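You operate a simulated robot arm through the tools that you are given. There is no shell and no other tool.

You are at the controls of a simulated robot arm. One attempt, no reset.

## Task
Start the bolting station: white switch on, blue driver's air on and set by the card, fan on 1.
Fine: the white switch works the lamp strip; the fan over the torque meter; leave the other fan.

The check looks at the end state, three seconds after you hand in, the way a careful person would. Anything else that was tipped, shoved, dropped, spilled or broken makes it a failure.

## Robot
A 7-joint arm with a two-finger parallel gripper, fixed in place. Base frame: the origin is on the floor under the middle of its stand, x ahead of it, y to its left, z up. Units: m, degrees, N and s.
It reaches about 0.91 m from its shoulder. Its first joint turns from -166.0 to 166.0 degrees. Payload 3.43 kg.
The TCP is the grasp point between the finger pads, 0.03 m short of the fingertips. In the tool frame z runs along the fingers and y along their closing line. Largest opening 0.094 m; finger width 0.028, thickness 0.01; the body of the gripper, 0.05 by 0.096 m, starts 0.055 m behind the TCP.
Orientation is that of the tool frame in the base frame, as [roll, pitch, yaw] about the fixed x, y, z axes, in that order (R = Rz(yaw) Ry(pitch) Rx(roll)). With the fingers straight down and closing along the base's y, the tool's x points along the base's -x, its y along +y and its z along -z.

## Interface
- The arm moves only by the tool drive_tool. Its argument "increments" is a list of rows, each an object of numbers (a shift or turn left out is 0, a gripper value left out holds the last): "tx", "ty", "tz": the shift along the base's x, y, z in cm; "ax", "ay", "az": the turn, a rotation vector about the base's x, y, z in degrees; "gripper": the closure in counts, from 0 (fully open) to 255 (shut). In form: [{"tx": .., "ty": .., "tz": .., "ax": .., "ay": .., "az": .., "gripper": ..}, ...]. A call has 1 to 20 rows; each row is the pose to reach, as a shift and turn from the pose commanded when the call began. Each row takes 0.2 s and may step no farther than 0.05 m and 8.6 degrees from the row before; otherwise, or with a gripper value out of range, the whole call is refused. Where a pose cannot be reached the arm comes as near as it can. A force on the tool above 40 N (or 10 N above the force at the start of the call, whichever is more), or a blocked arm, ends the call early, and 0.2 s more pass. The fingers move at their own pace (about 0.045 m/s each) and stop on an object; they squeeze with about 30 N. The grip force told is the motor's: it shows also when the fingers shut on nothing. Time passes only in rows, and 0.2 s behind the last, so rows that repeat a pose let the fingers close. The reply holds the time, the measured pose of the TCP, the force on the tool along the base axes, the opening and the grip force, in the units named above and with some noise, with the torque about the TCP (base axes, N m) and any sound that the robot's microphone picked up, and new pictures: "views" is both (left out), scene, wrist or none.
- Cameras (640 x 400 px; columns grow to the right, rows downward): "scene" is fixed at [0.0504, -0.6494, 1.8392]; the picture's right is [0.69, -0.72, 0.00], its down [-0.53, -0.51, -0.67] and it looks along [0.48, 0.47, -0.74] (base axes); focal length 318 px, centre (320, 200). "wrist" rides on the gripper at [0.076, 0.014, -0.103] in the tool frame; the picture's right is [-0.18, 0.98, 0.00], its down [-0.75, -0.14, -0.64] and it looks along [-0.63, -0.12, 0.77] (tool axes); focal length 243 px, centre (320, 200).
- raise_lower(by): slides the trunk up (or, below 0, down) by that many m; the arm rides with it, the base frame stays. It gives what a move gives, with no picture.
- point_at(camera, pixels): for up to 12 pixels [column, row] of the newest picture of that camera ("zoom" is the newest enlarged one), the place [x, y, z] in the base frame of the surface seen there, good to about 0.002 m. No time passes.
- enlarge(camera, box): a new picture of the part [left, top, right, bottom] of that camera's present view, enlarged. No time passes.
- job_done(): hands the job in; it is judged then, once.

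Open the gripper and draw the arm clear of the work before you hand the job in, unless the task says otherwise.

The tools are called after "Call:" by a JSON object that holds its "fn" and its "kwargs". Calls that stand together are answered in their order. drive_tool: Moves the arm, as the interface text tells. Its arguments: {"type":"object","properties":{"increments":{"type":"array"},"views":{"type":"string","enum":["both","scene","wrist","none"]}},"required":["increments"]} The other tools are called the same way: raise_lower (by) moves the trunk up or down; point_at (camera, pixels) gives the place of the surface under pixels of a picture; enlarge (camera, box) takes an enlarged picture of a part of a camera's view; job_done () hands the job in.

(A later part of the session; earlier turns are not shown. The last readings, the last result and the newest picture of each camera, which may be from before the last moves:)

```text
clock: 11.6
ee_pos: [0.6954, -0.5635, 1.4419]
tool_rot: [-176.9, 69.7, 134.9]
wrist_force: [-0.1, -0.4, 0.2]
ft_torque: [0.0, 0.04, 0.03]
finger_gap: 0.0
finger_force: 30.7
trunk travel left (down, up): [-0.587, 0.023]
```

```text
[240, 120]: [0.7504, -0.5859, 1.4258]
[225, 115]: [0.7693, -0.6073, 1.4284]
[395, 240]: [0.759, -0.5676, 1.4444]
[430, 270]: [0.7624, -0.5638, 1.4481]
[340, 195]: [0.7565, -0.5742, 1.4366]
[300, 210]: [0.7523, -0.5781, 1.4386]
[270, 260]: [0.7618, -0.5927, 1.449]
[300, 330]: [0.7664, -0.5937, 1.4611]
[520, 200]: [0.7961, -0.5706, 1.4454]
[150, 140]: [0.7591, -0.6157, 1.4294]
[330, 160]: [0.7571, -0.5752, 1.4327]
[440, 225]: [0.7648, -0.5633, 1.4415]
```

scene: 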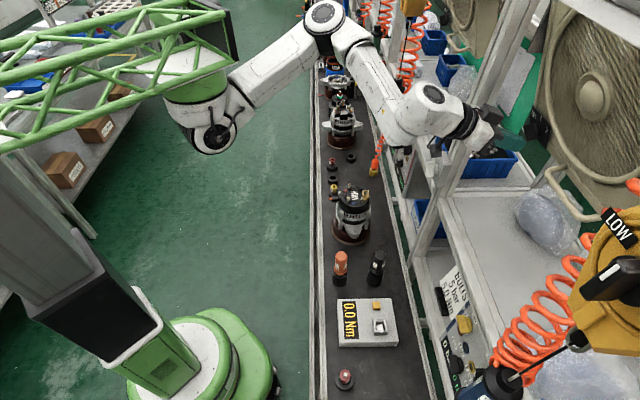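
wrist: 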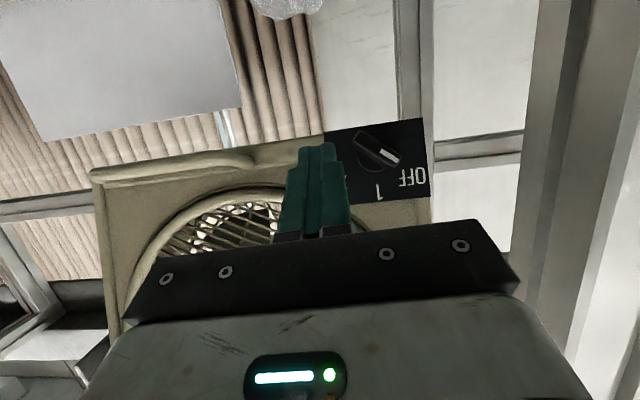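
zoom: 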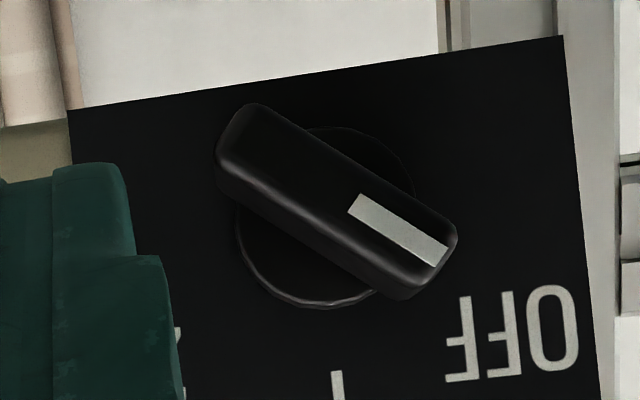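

The plate is tilted (fan leaning down ~19°): bar front centre at about s=0.128, d=0.941, z=1.437; tail at s≈0.116. A tan tube runs near (240,160) next to my fingertips, so I'll measure it before advancing.

Call:
{"fn": "point_at", "kwargs": {"camera": "wrist", "pixels": [[285, 147], [300, 140], [250, 158], [200, 165], [150, 172], [318, 136], [270, 180], [250, 190], [345, 185], [150, 195], [330, 133], [110, 180]]}}

Call:
{"fn": "enlarge", "kwargs": {"camera": "wrist", "box": [80, 100, 400, 260]}}

Call:
{"fn": "enlarge", "kwargs": {"camera": "scene", "box": [460, 80, 620, 230]}}

```text
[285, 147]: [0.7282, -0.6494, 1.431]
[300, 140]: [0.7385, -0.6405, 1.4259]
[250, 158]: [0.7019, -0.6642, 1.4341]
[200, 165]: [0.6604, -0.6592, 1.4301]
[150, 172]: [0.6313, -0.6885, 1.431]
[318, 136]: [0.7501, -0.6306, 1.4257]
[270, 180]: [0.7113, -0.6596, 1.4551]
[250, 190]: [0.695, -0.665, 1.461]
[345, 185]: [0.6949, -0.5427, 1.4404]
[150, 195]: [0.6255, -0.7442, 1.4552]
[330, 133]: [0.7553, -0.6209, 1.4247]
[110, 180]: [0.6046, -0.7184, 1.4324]
```

```text
2.00 times, centred on (240, 180) of wrist
```

zoom: 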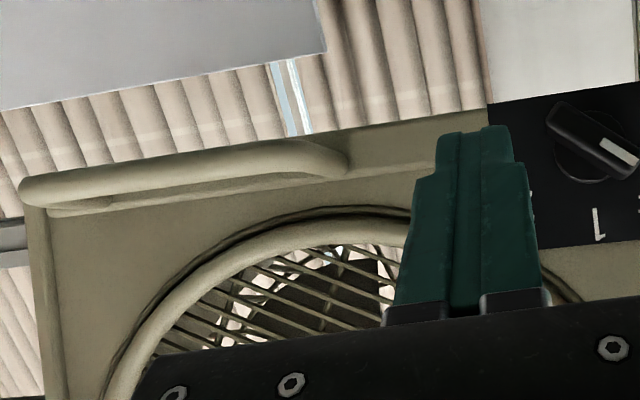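

```text
2.67 times, centred on (540, 155) of scene
```

zoom: 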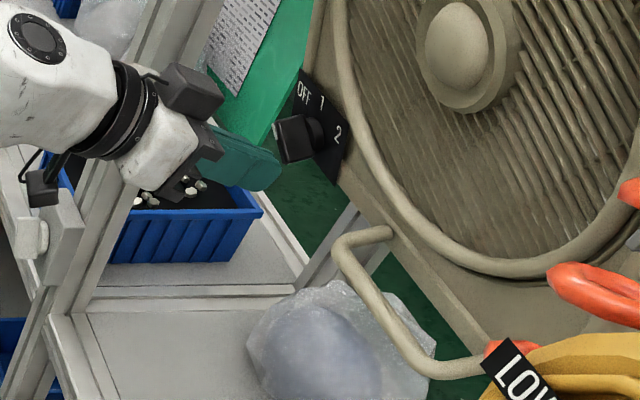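

The tube ends at s≈0.04, well right of my fingers (s≈0.083–0.103), and the plate/housing is flush there. I'll advance 3.5 cm so the closed fingertips sit just right of the knob's tail, with a 3° yaw correction.

Call:
{"fn": "drive_tool", "kwargs": {"increments": [{"tx": 0.8, "ty": -0.8, "tz": -0.2, "az": 1}, {"tx": 1.6, "ty": -1.6, "tz": -0.45, "az": 2}, {"tx": 2.45, "ty": -2.45, "tz": -0.66, "az": 3}]}}

```text
clock: 12.4
ee_pos: [0.7197, -0.5885, 1.4362]
tool_rot: [-176.9, 69.7, 138.0]
wrist_force: [-0.1, 0.8, -0.2]
ft_torque: [0.01, 0.02, 0.03]
finger_gap: 0.0
finger_force: 29.7
trunk travel left (down, up): [-0.587, 0.023]
```

scene: 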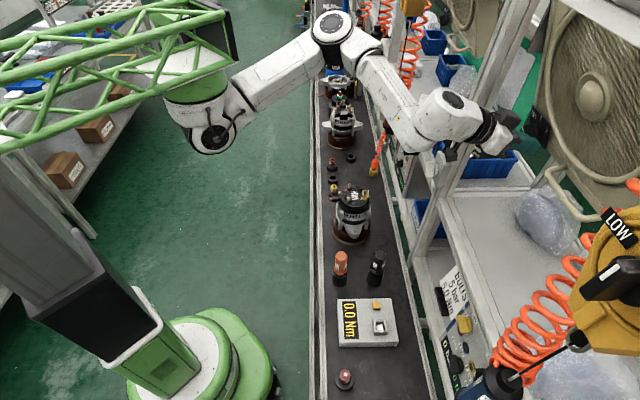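
wrist: 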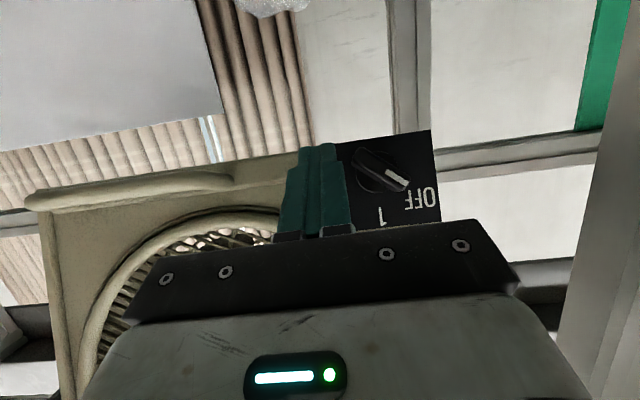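

Tips are beside the knob (wrist (378,170)). I'll enlarge to check the gap between the finger's edge and the knob tail.

Call:
{"fn": "enlarge", "kwargs": {"camera": "wrist", "box": [280, 125, 440, 225]}}

Call:
{"fn": "point_at", "kwargs": {"camera": "wrist", "pixels": [[356, 154], [352, 152], [338, 165], [335, 150], [405, 185], [378, 170]]}}

```text
4.00 times, centred on (360, 175) of wrist
```

zoom: 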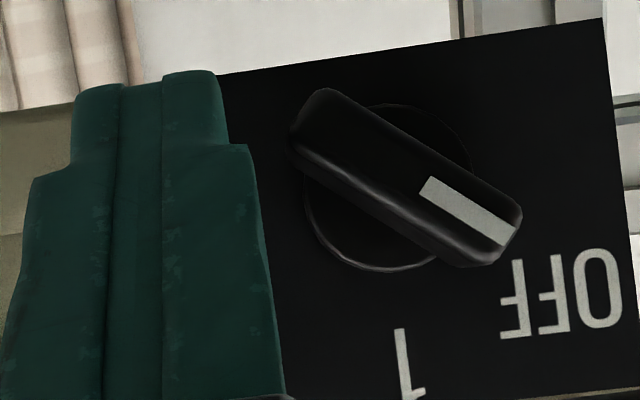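

```text
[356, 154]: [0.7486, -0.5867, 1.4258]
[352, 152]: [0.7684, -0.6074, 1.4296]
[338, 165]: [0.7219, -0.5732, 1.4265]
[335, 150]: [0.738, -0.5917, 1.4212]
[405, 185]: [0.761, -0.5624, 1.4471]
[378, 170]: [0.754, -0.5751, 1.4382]
```

The finger's left edge is at s≈0.1034 and the knob tail at s≈0.1125. I'll push left 20 mm in small steps so the bar ends up vertical (position 1).

Call:
{"fn": "drive_tool", "kwargs": {"increments": [{"tx": 0.35, "ty": 0.35}, {"tx": 0.71, "ty": 0.71}, {"tx": 0.92, "ty": 0.92}, {"tx": 1.13, "ty": 1.13}, {"tx": 1.34, "ty": 1.34}, {"tx": 1.39, "ty": 1.39}], "views": "wrist"}}

```text
clock: 13.8
ee_pos: [0.7336, -0.5733, 1.4359]
tool_rot: [-177.0, 69.6, 137.9]
wrist_force: [-8.9, -7.9, -12.3]
ft_torque: [0.2, 0.33, -0.4]
finger_gap: 0.0
finger_force: 29.7
trunk travel left (down, up): [-0.587, 0.023]
```

wrist: 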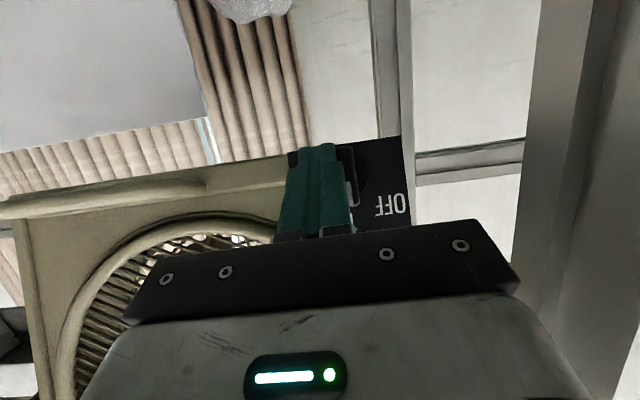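

The bar has swung to near vertical, with ~12 N side force. I'll enlarge to check the angle.

Call:
{"fn": "enlarge", "kwargs": {"camera": "wrist", "box": [270, 125, 430, 225]}}

Call:
{"fn": "enlarge", "kwargs": {"camera": "scene", "box": [500, 80, 580, 150]}}

```text
4.00 times, centred on (350, 175) of wrist
```

zoom: 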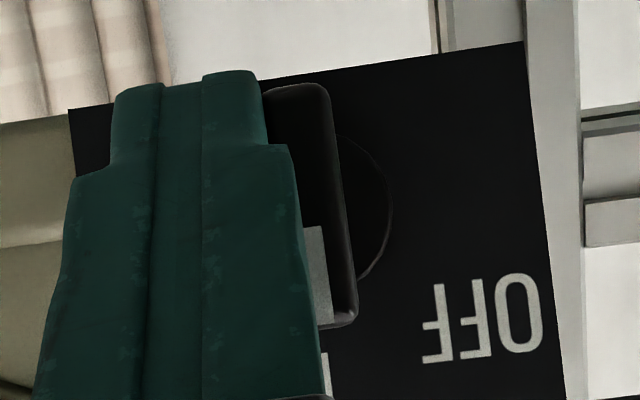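

```text
5.71 times, centred on (540, 115) of scene
```

zoom: 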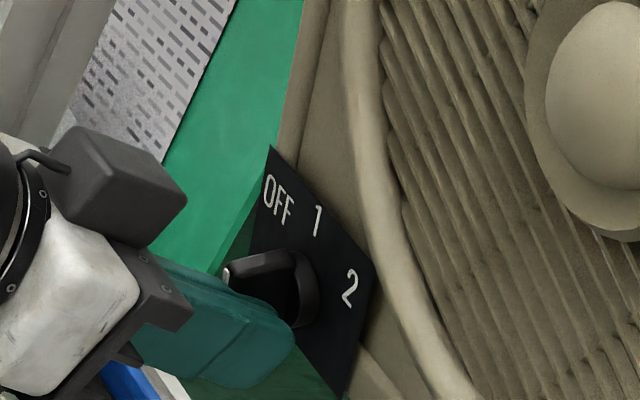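

The bar's edge is now parallel to the plate's vertical, pointing at 1. I'll move the finger right off the knob, retreat, and look.

Call:
{"fn": "drive_tool", "kwargs": {"increments": [{"tx": -0.6, "ty": -0.6}, {"tx": -1.2, "ty": -1.2}, {"tx": -2.8, "ty": 0.4}, {"tx": -4.4, "ty": 2.0}, {"tx": -6.5, "ty": 4.1}]}}

```text
clock: 15.0
ee_pos: [0.6678, -0.5322, 1.4363]
tool_rot: [-176.8, 69.7, 138.0]
wrist_force: [0.1, -0.2, -0.5]
ft_torque: [-0.04, 0.0, 0.05]
finger_gap: 0.0002
finger_force: 29.7
trunk travel left (down, up): [-0.587, 0.023]
```

scene: 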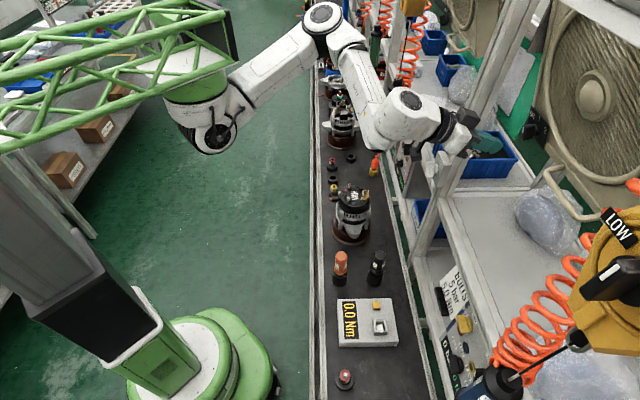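
wrist: 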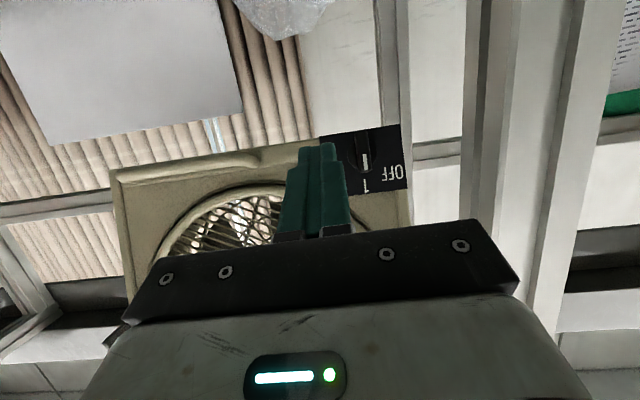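

The tool is clear. I'll enlarge the fan knob to confirm it points to 1.

Call:
{"fn": "enlarge", "kwargs": {"camera": "wrist", "box": [300, 110, 428, 210]}}

Call:
{"fn": "enlarge", "kwargs": {"camera": "scene", "box": [500, 60, 640, 160]}}

```text
4.00 times, centred on (364, 160) of wrist
```

zoom: 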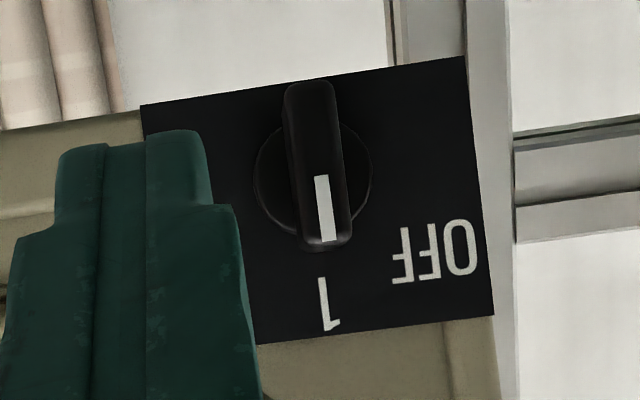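

```text
4.00 times, centred on (570, 110) of scene
```

zoom: 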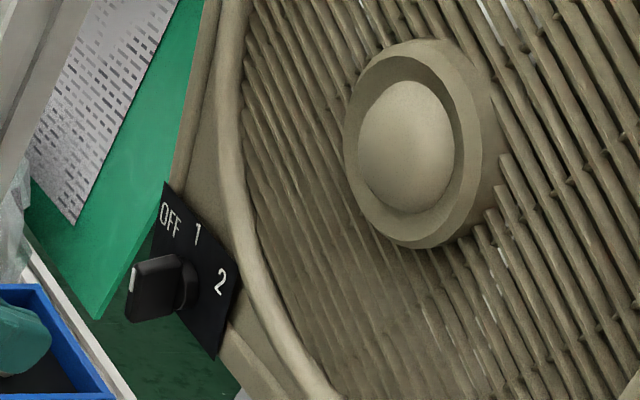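

The fan knob now points exactly at 1 and the grill looks blurred as if spinning. Next the white switch: I retreat and move left/down to a standoff in front of it, keeping the working posture (fingers 20° below horizontal) with a narrow gripper opening.

Call:
{"fn": "drive_tool", "kwargs": {"increments": [{"tx": -1.05, "ty": 3.6, "tz": -1.2, "az": -1, "gripper": 185}, {"tx": -2.1, "ty": 7.2, "tz": -2.4, "az": -2}, {"tx": -3.14, "ty": 10.79, "tz": -3.63, "az": -3}, {"tx": -2.2, "ty": 12.2, "tz": -6.3, "az": -3}, {"tx": -1.25, "ty": 13.6, "tz": -9.0, "az": -3}, {"tx": -0.31, "ty": 15.04, "tz": -11.63, "az": -3}]}}

```text
clock: 16.4
ee_pos: [0.6528, -0.4014, 1.3564]
tool_rot: [-176.7, 69.6, 134.9]
wrist_force: [0.4, 0.5, 0.3]
ft_torque: [-0.01, -0.01, 0.01]
finger_gap: 0.0257
finger_force: 0.0
out of reach, approached as far as the arm can: row 5, 6
trunk travel left (down, up): [-0.587, 0.023]
```

scene: 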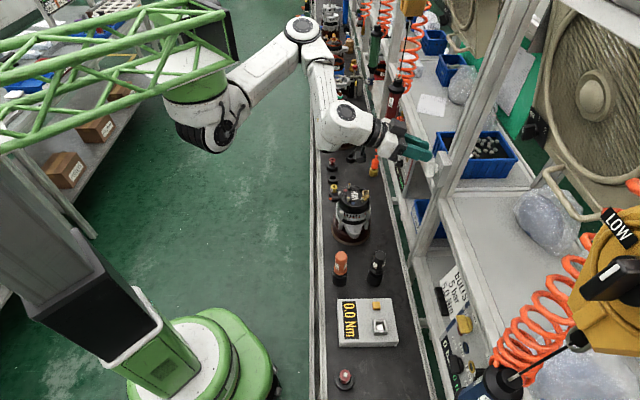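
wrist: 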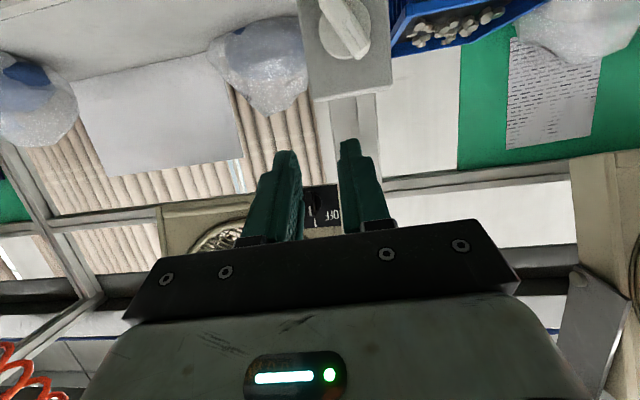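

TCP is at s=0.178, d=0.745, z=1.356 but can't fold lower; the trunk can bring the same posture down. Lowering the trunk 7.5 cm puts the fingers at the switch's height with tips still ~1.6 cm in front of the knob.

Call:
{"fn": "raise_lower", "kwargs": {"by": -0.075}}

```text
clock: 17.5
ee_pos: [0.6523, -0.4002, 1.2821]
tool_rot: [-176.8, 69.8, 135.0]
wrist_force: [-0.1, -0.7, 0.2]
ft_torque: [0.0, 0.02, 0.01]
finger_gap: 0.0261
finger_force: 0.1
trunk travel left (down, up): [-0.512, 0.098]
```

Now at z=1.282 in front of the white knob. I'll roll the tool -32.6° to match the bar and shift 2.2 cm left, keeping the standoff.

Call:
{"fn": "drive_tool", "kwargs": {"increments": [{"tx": 0.4, "ty": 0.38, "ax": -5.1, "ay": 5.35, "az": 3.53}, {"tx": 0.81, "ty": 0.76, "ax": -10.2, "ay": 10.7, "az": 7.06}, {"tx": 1.22, "ty": 1.14, "ax": -15.3, "ay": 16.04, "az": 10.6}, {"tx": 1.62, "ty": 1.52, "ax": -20.38, "ay": 21.38, "az": 14.12}]}}

```text
clock: 18.5
ee_pos: [0.669, -0.3853, 1.2817]
tool_rot: [-124.1, 52.2, -163.2]
wrist_force: [1.0, -0.7, 0.1]
ft_torque: [0.01, 0.04, -0.02]
finger_gap: 0.026
finger_force: 0.0
trunk travel left (down, up): [-0.512, 0.098]
```

scene: 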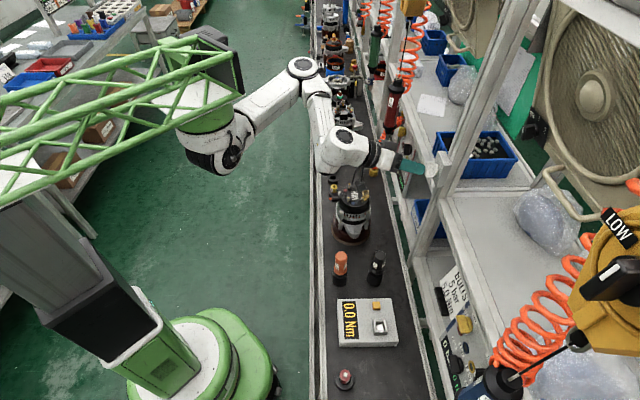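
wrist: 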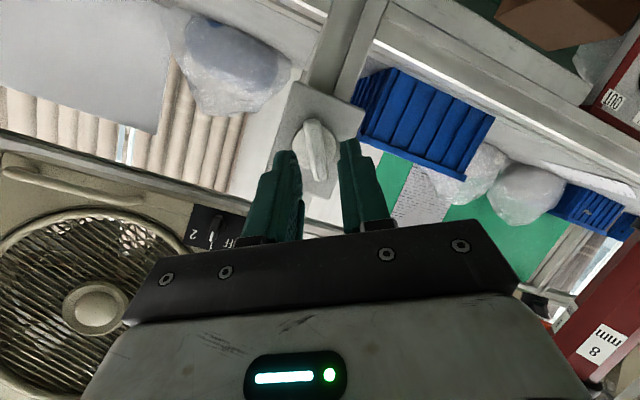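

Reached exactly: the white bar at (315,150) is lined up between the fingers. I'll enlarge to verify alignment and measure the bar again.

Call:
{"fn": "enlarge", "kwargs": {"camera": "wrist", "box": [260, 90, 388, 190]}}

Call:
{"fn": "point_at", "kwargs": {"camera": "wrist", "pixels": [[310, 124], [320, 178], [315, 150], [308, 135], [325, 160], [295, 155], [300, 110]]}}

```text
4.00 times, centred on (324, 140) of wrist
```

zoom: 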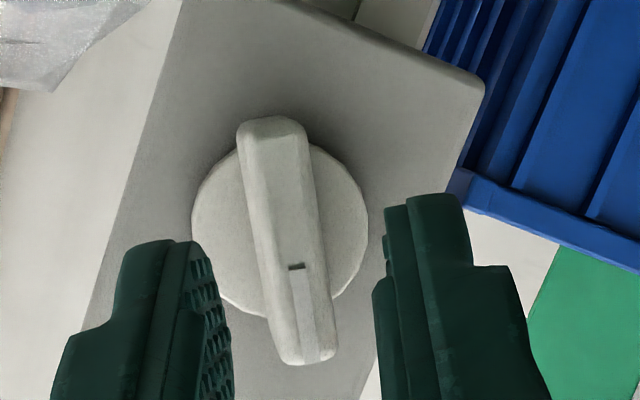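

```text
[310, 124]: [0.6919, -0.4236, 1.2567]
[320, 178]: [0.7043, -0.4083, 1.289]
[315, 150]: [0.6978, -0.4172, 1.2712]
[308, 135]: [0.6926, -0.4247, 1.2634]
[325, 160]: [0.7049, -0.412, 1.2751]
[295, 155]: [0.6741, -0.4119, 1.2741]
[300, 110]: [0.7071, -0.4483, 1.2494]
```

The bar is centred between the fingers (centre s≈0.200, z≈1.272). I'll advance 3.1 cm so the fingers straddle the bar, then narrow to ~16 mm as a loose wrench.

Call:
{"fn": "drive_tool", "kwargs": {"increments": [{"tx": 0.73, "ty": -0.73}, {"tx": 1.46, "ty": -1.46}, {"tx": 2.19, "ty": -2.19}, {"tx": 2.19, "ty": -2.19, "gripper": 212}, {"tx": 2.19, "ty": -2.19, "gripper": 212}]}}

```text
clock: 19.7
ee_pos: [0.6909, -0.4072, 1.2796]
tool_rot: [-124.2, 52.4, -163.3]
wrist_force: [0.8, 2.3, -1.7]
ft_torque: [0.07, -0.01, 0.01]
finger_gap: 0.0174
finger_force: 1.5
trunk travel left (down, up): [-0.512, 0.098]
```

scene: 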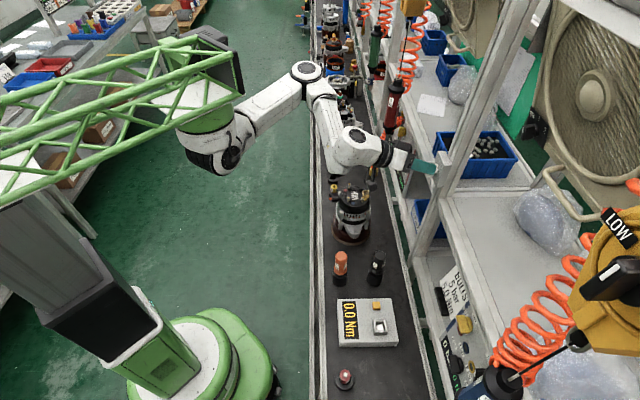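
wrist: 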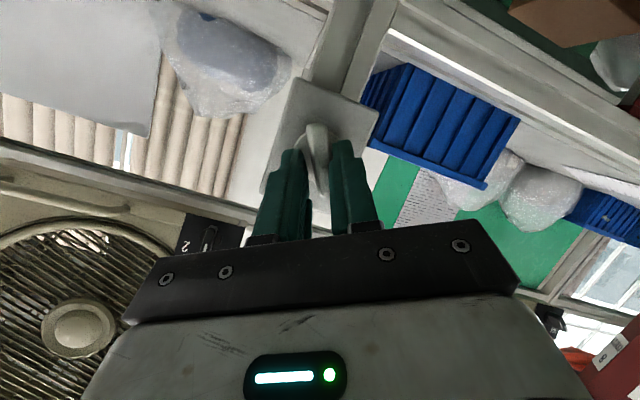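

Gap 17.4 mm with light contact on the bar. Now I turn about the tool axis clockwise (seen from the front) by 32° and check force and the lamp.

Call:
{"fn": "drive_tool", "kwargs": {"increments": [{"ax": 5.31, "ay": -5.31, "az": -2.74}, {"ax": 10.63, "ay": -10.63, "az": -5.49}, {"ax": 15.94, "ay": -15.94, "az": -8.23}, {"ax": 21.26, "ay": -21.25, "az": -10.97}]}}

```text
clock: 20.7
ee_pos: [0.6909, -0.4076, 1.2821]
tool_rot: [-178.7, 69.9, 136.3]
wrist_force: [1.9, 1.8, -0.7]
ft_torque: [-0.02, -0.02, 0.03]
finger_gap: 0.0173
finger_force: 1.6
trunk travel left (down, up): [-0.512, 0.098]
```

scene: 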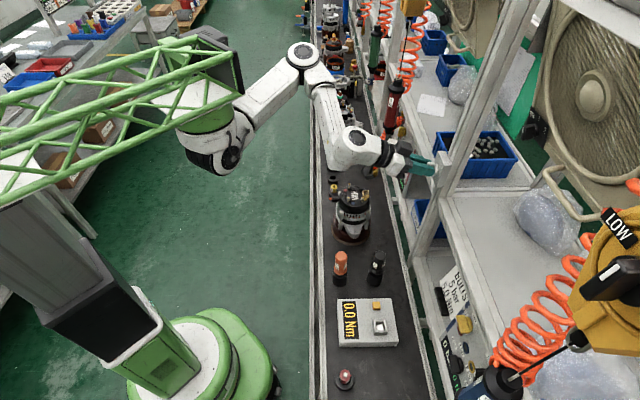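
wrist: 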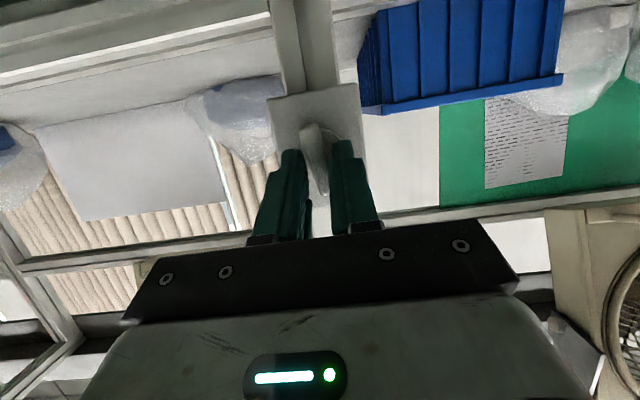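

Forces are small. Enlarging to see whether the bar followed the turn.

Call:
{"fn": "enlarge", "kwargs": {"camera": "wrist", "box": [250, 80, 378, 200]}}

```text
3.33 times, centred on (314, 140) of wrist
```

zoom: 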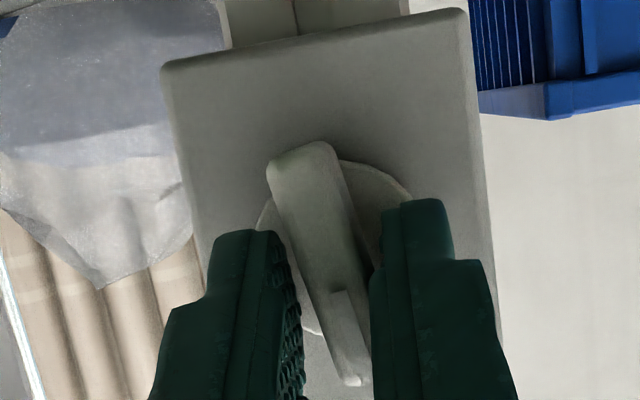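

The bar has turned partway but lags ~12° because of slack. I'll close the fingers to grip the bar fully, which also aligns it, and look.

Call:
{"fn": "drive_tool", "kwargs": {"increments": [{"gripper": 255}, {"gripper": 255}, {"gripper": 255}]}}

Call:
{"fn": "enlarge", "kwargs": {"camera": "wrist", "box": [250, 80, 378, 200]}}

```text
clock: 21.5
ee_pos: [0.6915, -0.4065, 1.2814]
tool_rot: [-178.4, 69.8, 136.7]
wrist_force: [2.2, 1.1, 1.7]
ft_torque: [0.06, 0.0, -0.3]
finger_gap: 0.0109
finger_force: 44.1
trunk travel left (down, up): [-0.512, 0.098]
```

scene: 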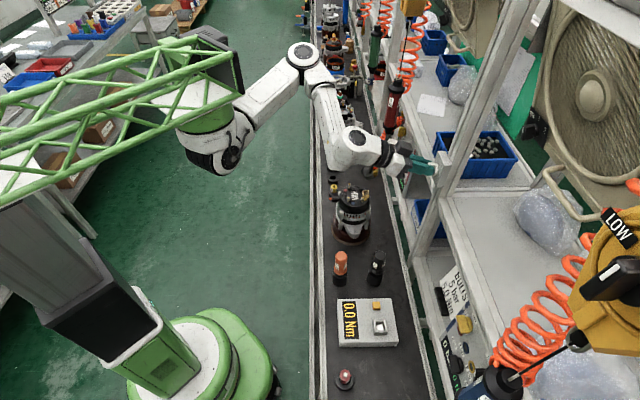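
wrist: 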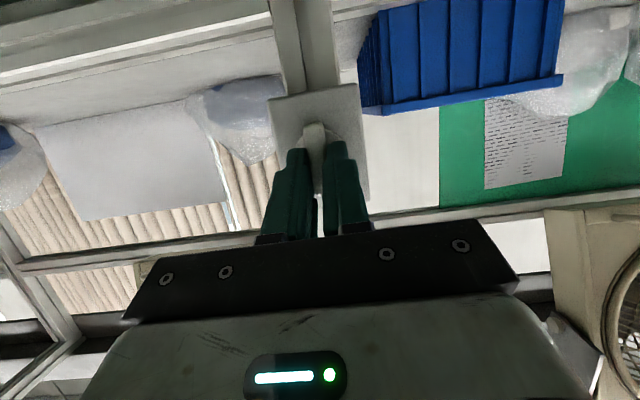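

```text
3.33 times, centred on (314, 140) of wrist
```

zoom: 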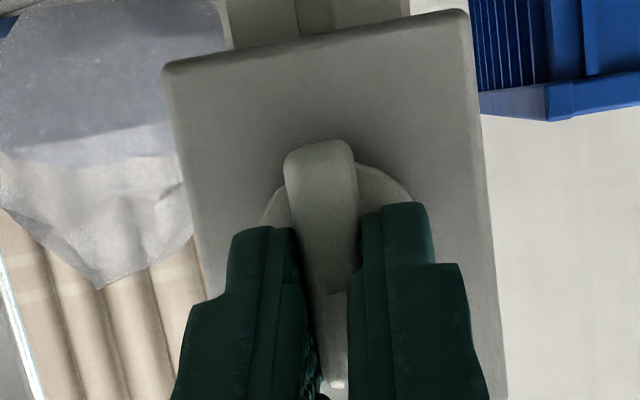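

The bar is gripped and vertical now (gap 10.9 mm). I'll continue turning another 31° about the knob axis, watching force/torque for the end stop or detent.

Call:
{"fn": "drive_tool", "kwargs": {"increments": [{"tx": -0.09, "ty": -0.09, "ax": 5.48, "ay": -5.48}, {"tx": -0.18, "ty": -0.18, "ax": 10.96, "ay": -10.96}, {"tx": -0.27, "ty": -0.27, "ax": 16.44, "ay": -16.44}, {"tx": -0.35, "ty": -0.35, "tz": -0.07, "ax": 21.92, "ay": -21.92}]}}

Call:
{"fn": "enlarge", "kwargs": {"camera": "wrist", "box": [250, 80, 378, 200]}}

```text
clock: 22.5
ee_pos: [0.686, -0.4112, 1.279]
tool_rot: [120.5, 53.9, 81.1]
wrist_force: [2.0, -3.1, -5.8]
ft_torque: [-0.34, 0.68, 0.04]
finger_gap: 0.0112
finger_force: 44.4
trunk travel left (down, up): [-0.512, 0.098]
heard: click
```

scene: 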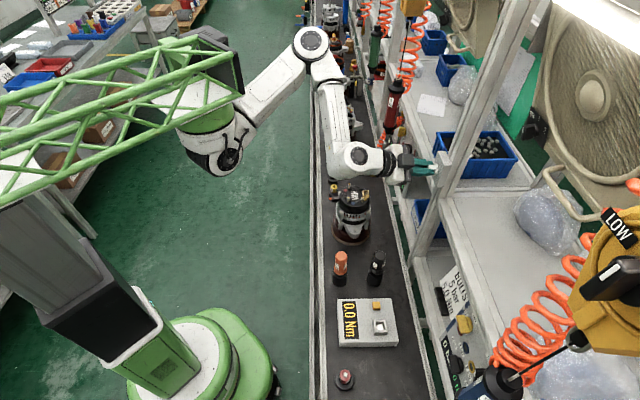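
wrist: 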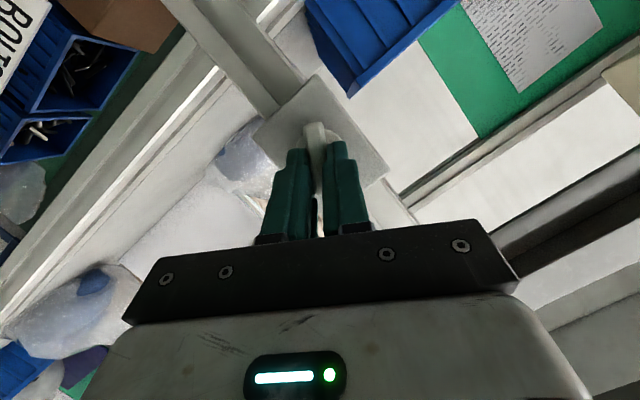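

```text
3.33 times, centred on (314, 140) of wrist
```

zoom: 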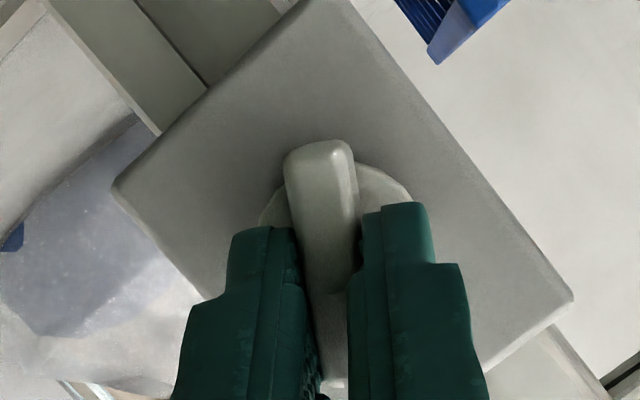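

A click was heard and the lamp strip at scene top right (600,15) is now lit, so the white switch is on. I'll open the fingers slightly and withdraw straight back.

Call:
{"fn": "drive_tool", "kwargs": {"increments": [{"gripper": 170}, {"gripper": 170}, {"tx": -1.2, "ty": 1.2}, {"tx": -2.4, "ty": 2.4}, {"tx": -3.6, "ty": 3.6}]}}

Call:
{"fn": "enlarge", "kwargs": {"camera": "wrist", "box": [240, 70, 400, 190]}}

```text
clock: 23.7
ee_pos: [0.6509, -0.3748, 1.2814]
tool_rot: [120.2, 54.1, 81.0]
wrist_force: [-1.1, -0.5, 0.7]
ft_torque: [-0.02, 0.01, -0.02]
finger_gap: 0.0314
finger_force: 0.1
trunk travel left (down, up): [-0.512, 0.098]
```

scene: 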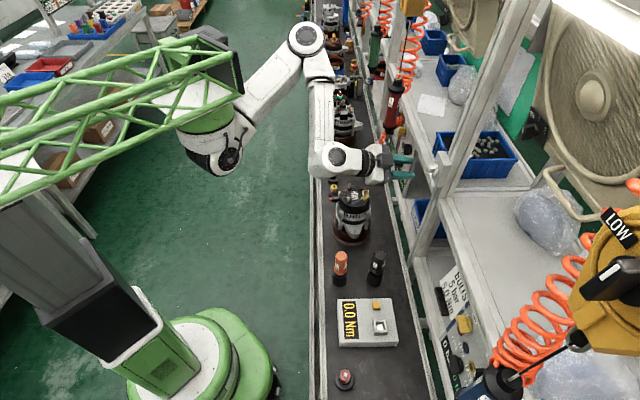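
wrist: 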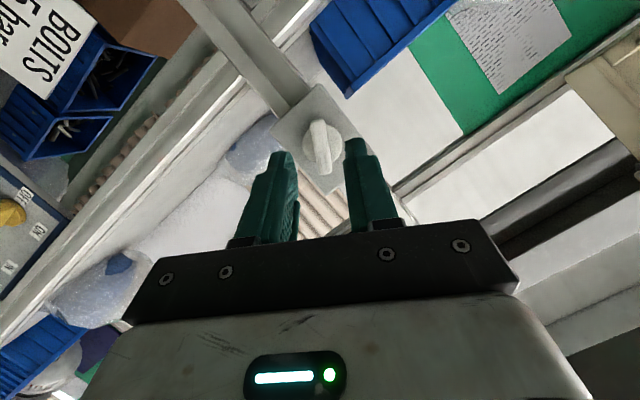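

```text
3.33 times, centred on (320, 130) of wrist
```

zoom: 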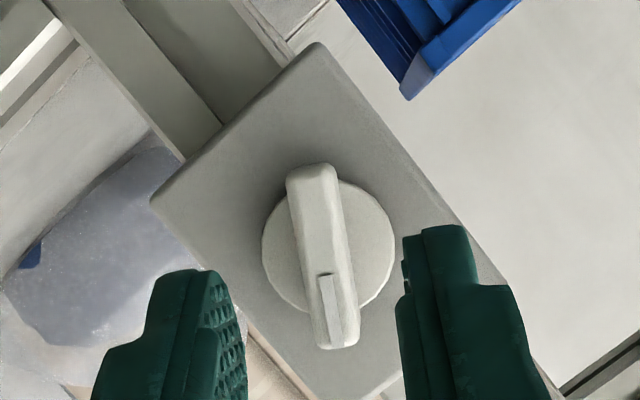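

White switch is on and lamp lit. Now I travel right and down to a viewing pose in front of the blue panel (s≈-0.17, d≈0.68, z≈1.10), staying above the bottles.

Call:
{"fn": "drive_tool", "kwargs": {"increments": [{"tx": -3.22, "ty": -1.76, "tz": 0.36, "ax": -1.5, "ay": 2.88, "az": 0.27}, {"tx": -6.75, "ty": -3.88, "tz": 0.36, "ax": -3.0, "ay": 5.75, "az": 0.54}, {"tx": -10.29, "ty": -6.71, "tz": -0.14, "ax": -4.5, "ay": 8.63, "az": 0.81}, {"tx": -13.82, "ty": -9.54, "tz": -1.14, "ax": -6.0, "ay": 11.5, "az": 1.08}, {"tx": -17.3, "ty": -12.3, "tz": -3.1, "ax": -7.5, "ay": 14.4, "az": 1.35}, {"tx": -20.19, "ty": -14.49, "tz": -6.1, "ax": -9.0, "ay": 17.26, "az": 1.62}, {"tx": -23.0, "ty": -16.6, "tz": -9.1, "ax": -10.5, "ay": 20.1, "az": 1.89}, {"tx": -25.49, "ty": -19.08, "tz": -12.5, "ax": -12.0, "ay": 23.0, "az": 2.16}, {"tx": -27.61, "ty": -21.21, "tz": -16.0, "ax": -13.5, "ay": 25.9, "az": 2.43}, {"tx": -29.03, "ty": -22.62, "tz": -18.14, "ax": -14.97, "ay": 28.77, "az": 2.7}]}}

```text
clock: 25.9
ee_pos: [0.3623, -0.6021, 1.0992]
tool_rot: [-178.8, 59.9, 136.3]
wrist_force: [0.1, 0.2, 0.0]
ft_torque: [-0.03, 0.03, 0.0]
finger_gap: 0.0313
finger_force: 0.1
trunk travel left (down, up): [-0.512, 0.098]
```

scene: 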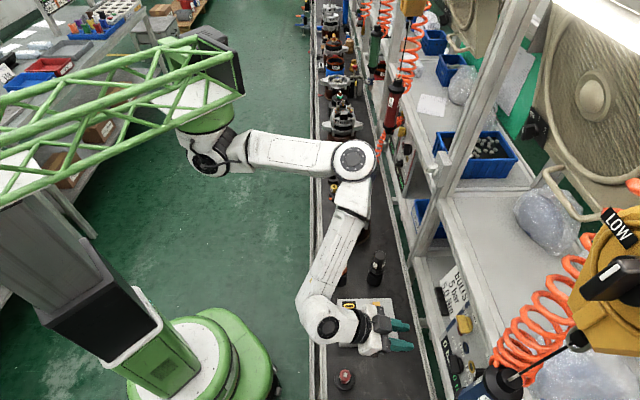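
wrist: 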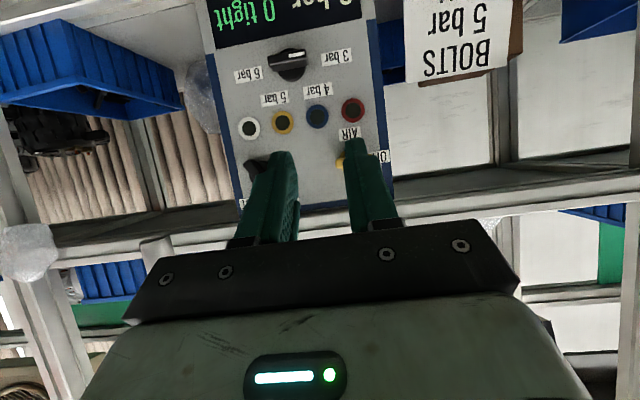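

Great view of the panel. I'll enlarge it to read all labels and the pressure knob's pointer.

Call:
{"fn": "enlarge", "kwargs": {"camera": "wrist", "box": [200, 0, 400, 125]}}

Call:
{"fn": "enlarge", "kwargs": {"camera": "wrist", "box": [220, 90, 412, 210]}}

Call:
{"fn": "enlarge", "kwargs": {"camera": "scene", "box": [400, 240, 560, 400]}}

```text
3.20 times, centred on (300, 62) of wrist
```

zoom: 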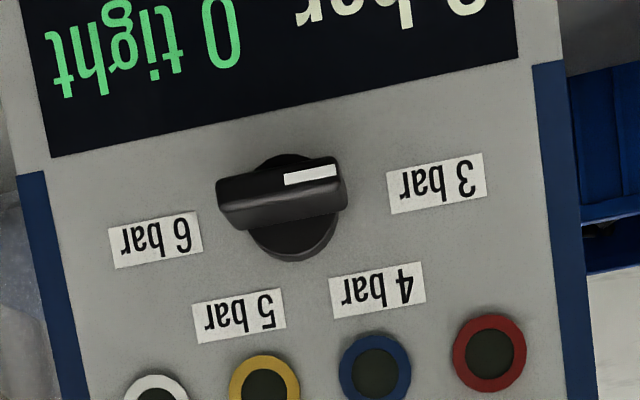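

```text
3.33 times, centred on (316, 150) of wrist
```

zoom: 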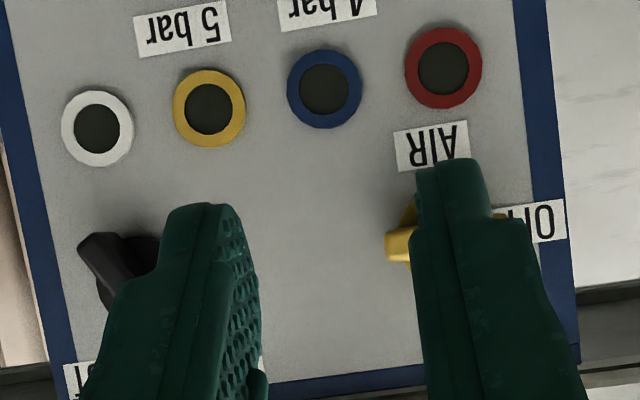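

```text
2.50 times, centred on (480, 320) of scene
```

zoom: 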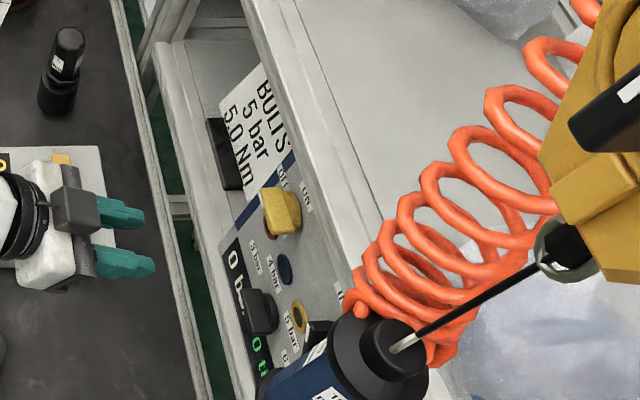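

The pressure knob points at 3 bar (left from the front); 5 bar is 120° clockwise. The yellow AIR knob points to OFF (left). I'll shift left 6 cm to see the IN/OUT knob and the yellow knob unobstructed.

Call:
{"fn": "drive_tool", "kwargs": {"increments": [{"tx": 2.12, "ty": 2.12}, {"tx": 4.24, "ty": 4.24}], "views": "wrist"}}

Call:
{"fn": "enlarge", "kwargs": {"camera": "wrist", "box": [130, 80, 330, 220]}}

```text
clock: 26.5
ee_pos: [0.4033, -0.5596, 1.0986]
tool_rot: [-178.8, 59.8, 136.2]
wrist_force: [-0.5, 0.4, -0.3]
ft_torque: [-0.02, 0.0, 0.03]
finger_gap: 0.0312
finger_force: 0.1
trunk travel left (down, up): [-0.512, 0.098]
```

wrist: 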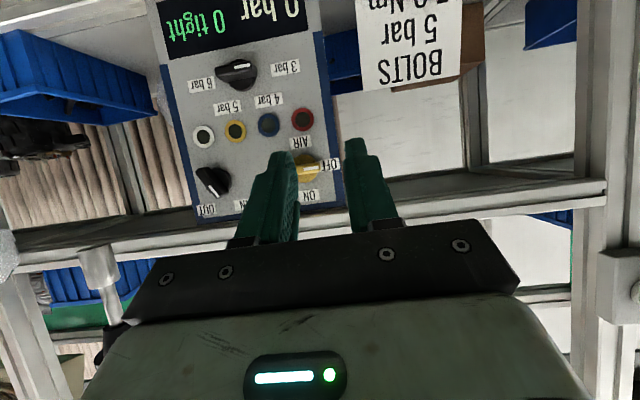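

```text
2.86 times, centred on (230, 150) of wrist
```

zoom: 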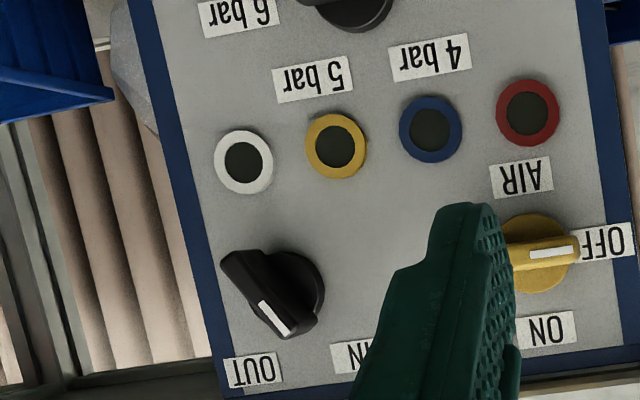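

The IN/OUT knob's mark points to IN, so it stays untouched. Now I'll measure the pressure knob (237,72) and yellow knob (320,168) precisely.

Call:
{"fn": "enlarge", "kwargs": {"camera": "wrist", "box": [196, 40, 276, 100]}}

Call:
{"fn": "point_at", "kwargs": {"camera": "zoom", "pixels": [[190, 260], [330, 240], [460, 220], [440, 190], [230, 285], [330, 270], [340, 330], [330, 160], [100, 180], [560, 300], [200, 230], [460, 250]]}}

Call:
{"fn": "point_at", "kwargs": {"camera": "wrist", "pixels": [[331, 168], [324, 170], [318, 170], [312, 171], [318, 160], [312, 180], [325, 162], [325, 176], [335, 150], [300, 205], [260, 160], [310, 196]]}}

```text
6.67 times, centred on (236, 70) of wrist
```

zoom: 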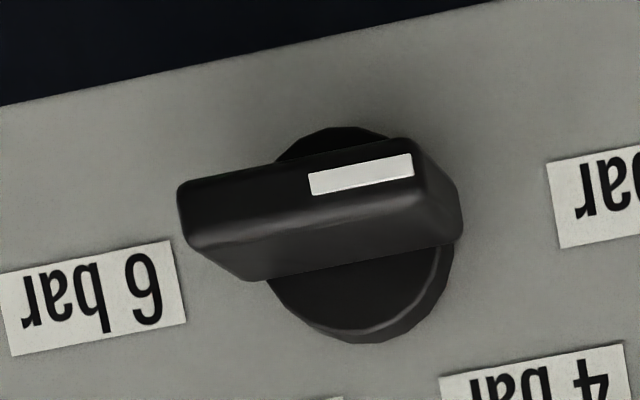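

```text
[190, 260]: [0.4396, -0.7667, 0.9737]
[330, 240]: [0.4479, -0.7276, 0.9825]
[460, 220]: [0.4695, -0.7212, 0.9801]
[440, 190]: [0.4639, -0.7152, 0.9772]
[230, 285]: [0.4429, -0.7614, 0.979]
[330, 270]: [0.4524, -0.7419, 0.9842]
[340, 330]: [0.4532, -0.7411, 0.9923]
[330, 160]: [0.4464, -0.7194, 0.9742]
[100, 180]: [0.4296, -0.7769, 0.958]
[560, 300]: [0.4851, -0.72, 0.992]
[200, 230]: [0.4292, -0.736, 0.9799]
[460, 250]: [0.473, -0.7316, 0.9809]
```

```text
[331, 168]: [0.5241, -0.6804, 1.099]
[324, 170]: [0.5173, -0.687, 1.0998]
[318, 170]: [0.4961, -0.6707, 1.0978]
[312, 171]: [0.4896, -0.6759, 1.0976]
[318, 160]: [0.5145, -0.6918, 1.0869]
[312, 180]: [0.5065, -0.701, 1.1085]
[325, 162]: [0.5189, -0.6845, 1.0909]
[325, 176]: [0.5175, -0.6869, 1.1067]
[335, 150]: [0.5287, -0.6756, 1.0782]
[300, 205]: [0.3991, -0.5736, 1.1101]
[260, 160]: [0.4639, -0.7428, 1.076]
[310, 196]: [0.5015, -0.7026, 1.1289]
```

Pressure-knob axis ≈ s=-0.199, z=0.9775 (bar front d=0.824, panel d=0.853). I'll go to a standoff there with fingers horizontal (along the panel normal), rolled -60°, opening ~42 mm, so closing will turn the bar from 3 bar onward.

Call:
{"fn": "drive_tool", "kwargs": {"increments": [{"tx": -0.26, "ty": -1.3, "tz": -1.51, "ax": -7.59, "ay": 2.78, "az": 1.96, "gripper": 141}, {"tx": -0.52, "ty": -2.61, "tz": -3.03, "ax": -15.2, "ay": 5.55, "az": 3.93}, {"tx": -0.78, "ty": -3.9, "tz": -4.54, "ax": -22.8, "ay": 8.33, "az": 5.89}, {"tx": -1.04, "ty": -5.2, "tz": -6.05, "ax": -30.35, "ay": 11.1, "az": 7.85}, {"tx": -1.3, "ty": -6.5, "tz": -7.57, "ax": -37.9, "ay": 13.9, "az": 9.8}, {"tx": -1.56, "ty": -7.8, "tz": -9.08, "ax": -45.5, "ay": 16.65, "az": 11.8}, {"tx": -1.82, "ty": -9.1, "tz": -10.6, "ax": -53.1, "ay": 19.4, "az": 13.7}, {"tx": -2.08, "ty": -10.44, "tz": -12.11, "ax": -60.7, "ay": 22.2, "az": 15.7}, {"tx": -2.08, "ty": -10.44, "tz": -12.11, "ax": -60.7, "ay": 22.2, "az": 15.7}]}}

```text
clock: 28.5
ee_pos: [0.3825, -0.6618, 0.9778]
tool_rot: [-90.0, 29.2, -135.1]
wrist_force: [-0.3, 0.1, 0.6]
ft_torque: [-0.01, -0.01, 0.0]
finger_gap: 0.0418
finger_force: 0.1
trunk travel left (down, up): [-0.512, 0.098]
```

scene: 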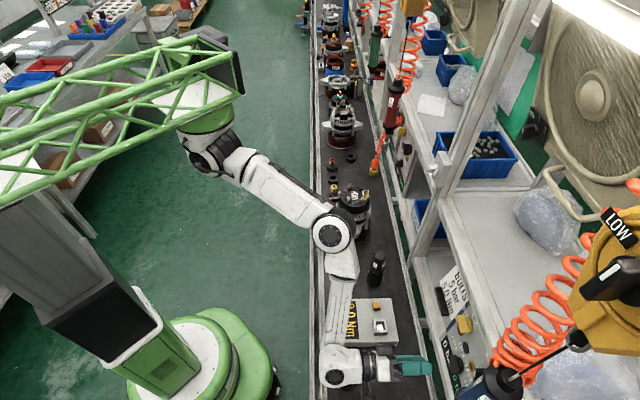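
wrist: 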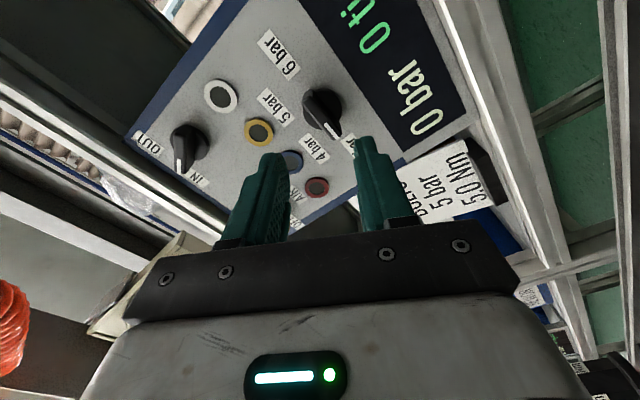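

Pose reached. I'll check the elbow/forearm height over the conveyor and enlarge the knob view.

Call:
{"fn": "point_at", "kwargs": {"camera": "scene", "pixels": [[332, 232], [340, 290], [340, 320], [338, 372], [325, 215], [340, 370], [290, 195], [345, 250]]}}

Call:
{"fn": "enlarge", "kwargs": {"camera": "wrist", "box": [240, 60, 400, 180]}}

Call:
{"fn": "point_at", "kwargs": {"camera": "wrist", "pixels": [[312, 95], [335, 132], [322, 113], [335, 100], [320, 128], [305, 110]]}}

```text
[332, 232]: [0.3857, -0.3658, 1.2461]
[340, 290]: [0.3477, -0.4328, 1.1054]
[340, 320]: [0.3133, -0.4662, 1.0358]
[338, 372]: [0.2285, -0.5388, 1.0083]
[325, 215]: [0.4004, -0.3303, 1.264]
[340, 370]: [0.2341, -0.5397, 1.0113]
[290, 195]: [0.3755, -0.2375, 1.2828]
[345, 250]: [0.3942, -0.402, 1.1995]
```

```text
3.33 times, centred on (320, 120) of wrist
```

zoom: 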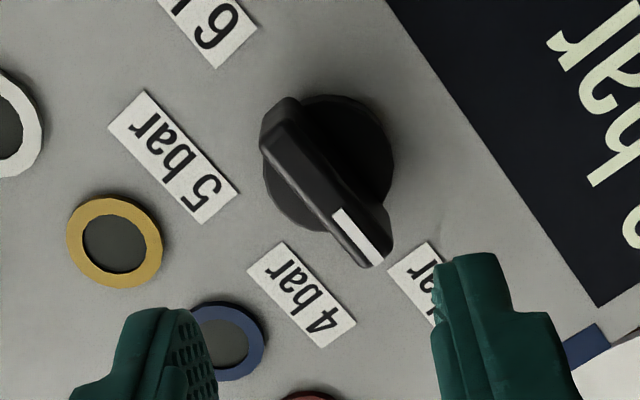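

```text
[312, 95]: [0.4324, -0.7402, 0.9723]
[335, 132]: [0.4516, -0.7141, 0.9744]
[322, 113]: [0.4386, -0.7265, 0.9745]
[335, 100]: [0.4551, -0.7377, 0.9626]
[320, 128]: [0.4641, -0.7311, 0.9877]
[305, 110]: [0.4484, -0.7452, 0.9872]
```

The bar lies between the fingers with clearance. I'll advance 7 cm so the fingers straddle the pressure knob's bar (tips ~4 mm off its disc).

Call:
{"fn": "drive_tool", "kwargs": {"increments": [{"tx": 1.55, "ty": -1.75, "tz": -0.05}, {"tx": 3.1, "ty": -3.5, "tz": -0.1}, {"tx": 4.81, "ty": -5.03, "tz": -0.15}, {"tx": 4.81, "ty": -5.03, "tz": -0.15}]}}

Call:
{"fn": "enlarge", "kwargs": {"camera": "wrist", "box": [240, 90, 400, 210]}}

```text
clock: 29.5
ee_pos: [0.4292, -0.7131, 0.9765]
tool_rot: [-89.9, 29.4, -135.0]
wrist_force: [0.2, 0.1, -0.6]
ft_torque: [-0.02, 0.03, -0.03]
finger_gap: 0.0419
finger_force: 0.1
trunk travel left (down, up): [-0.512, 0.098]
```

scene: 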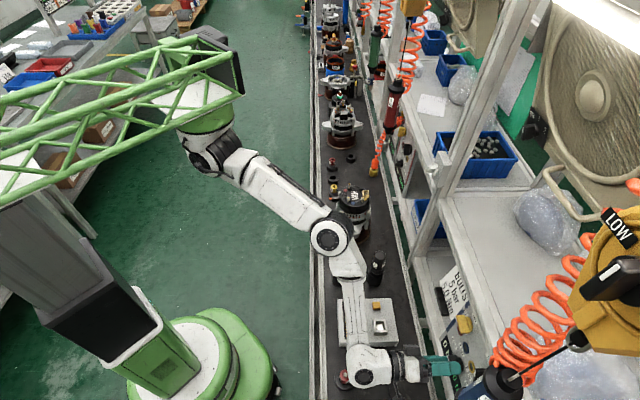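
wrist: 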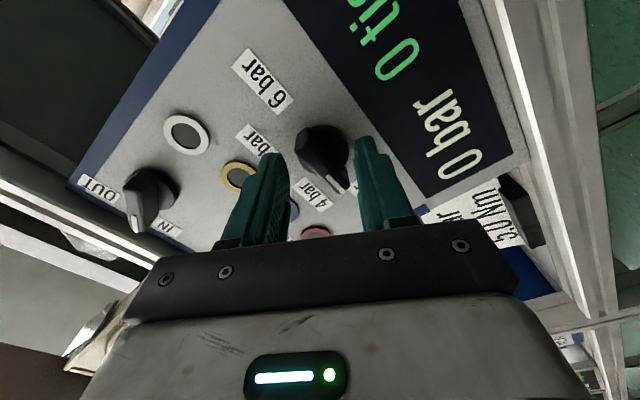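

```text
3.33 times, centred on (320, 150) of wrist
```

zoom: 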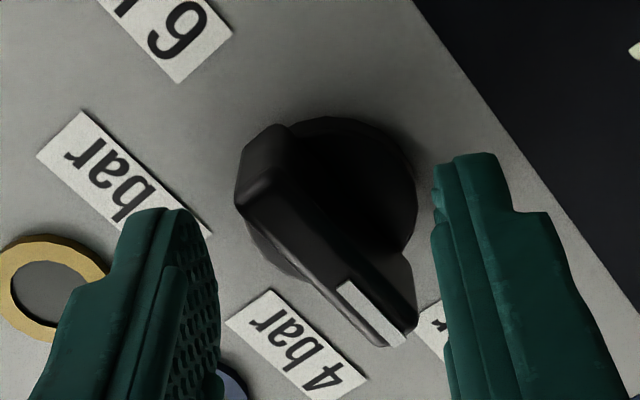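

The bar sits between the fingers. I'll close to squeeze it; this should swing it from 3 bar by ~30° into alignment.

Call:
{"fn": "drive_tool", "kwargs": {"increments": [{"gripper": 200}, {"gripper": 230}, {"gripper": 255}, {"gripper": 255}, {"gripper": 255}], "views": "wrist"}}

Call:
{"fn": "enlarge", "kwargs": {"camera": "wrist", "box": [240, 90, 400, 210]}}

```text
clock: 30.7
ee_pos: [0.4312, -0.7136, 0.9751]
tool_rot: [-90.2, 29.4, -135.0]
wrist_force: [6.4, 8.1, -11.9]
ft_torque: [-0.05, -0.09, 0.68]
finger_gap: 0.0109
finger_force: 44.6
trunk travel left (down, up): [-0.512, 0.098]
```

wrist: 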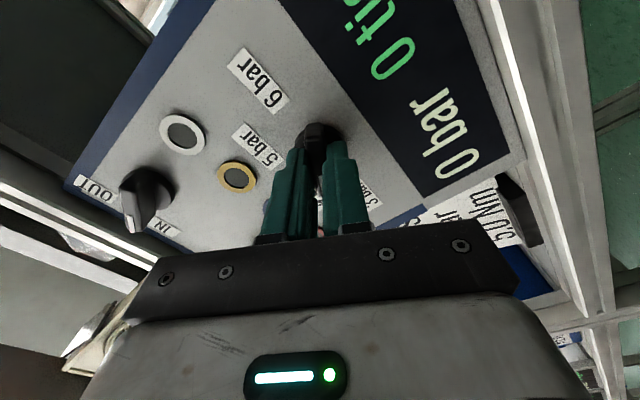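

```text
3.33 times, centred on (320, 150) of wrist
```

zoom: 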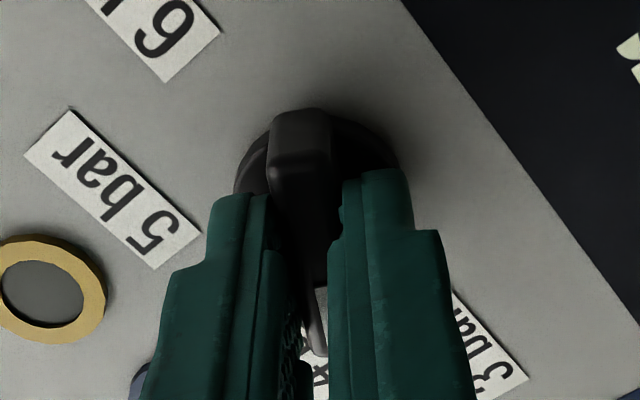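

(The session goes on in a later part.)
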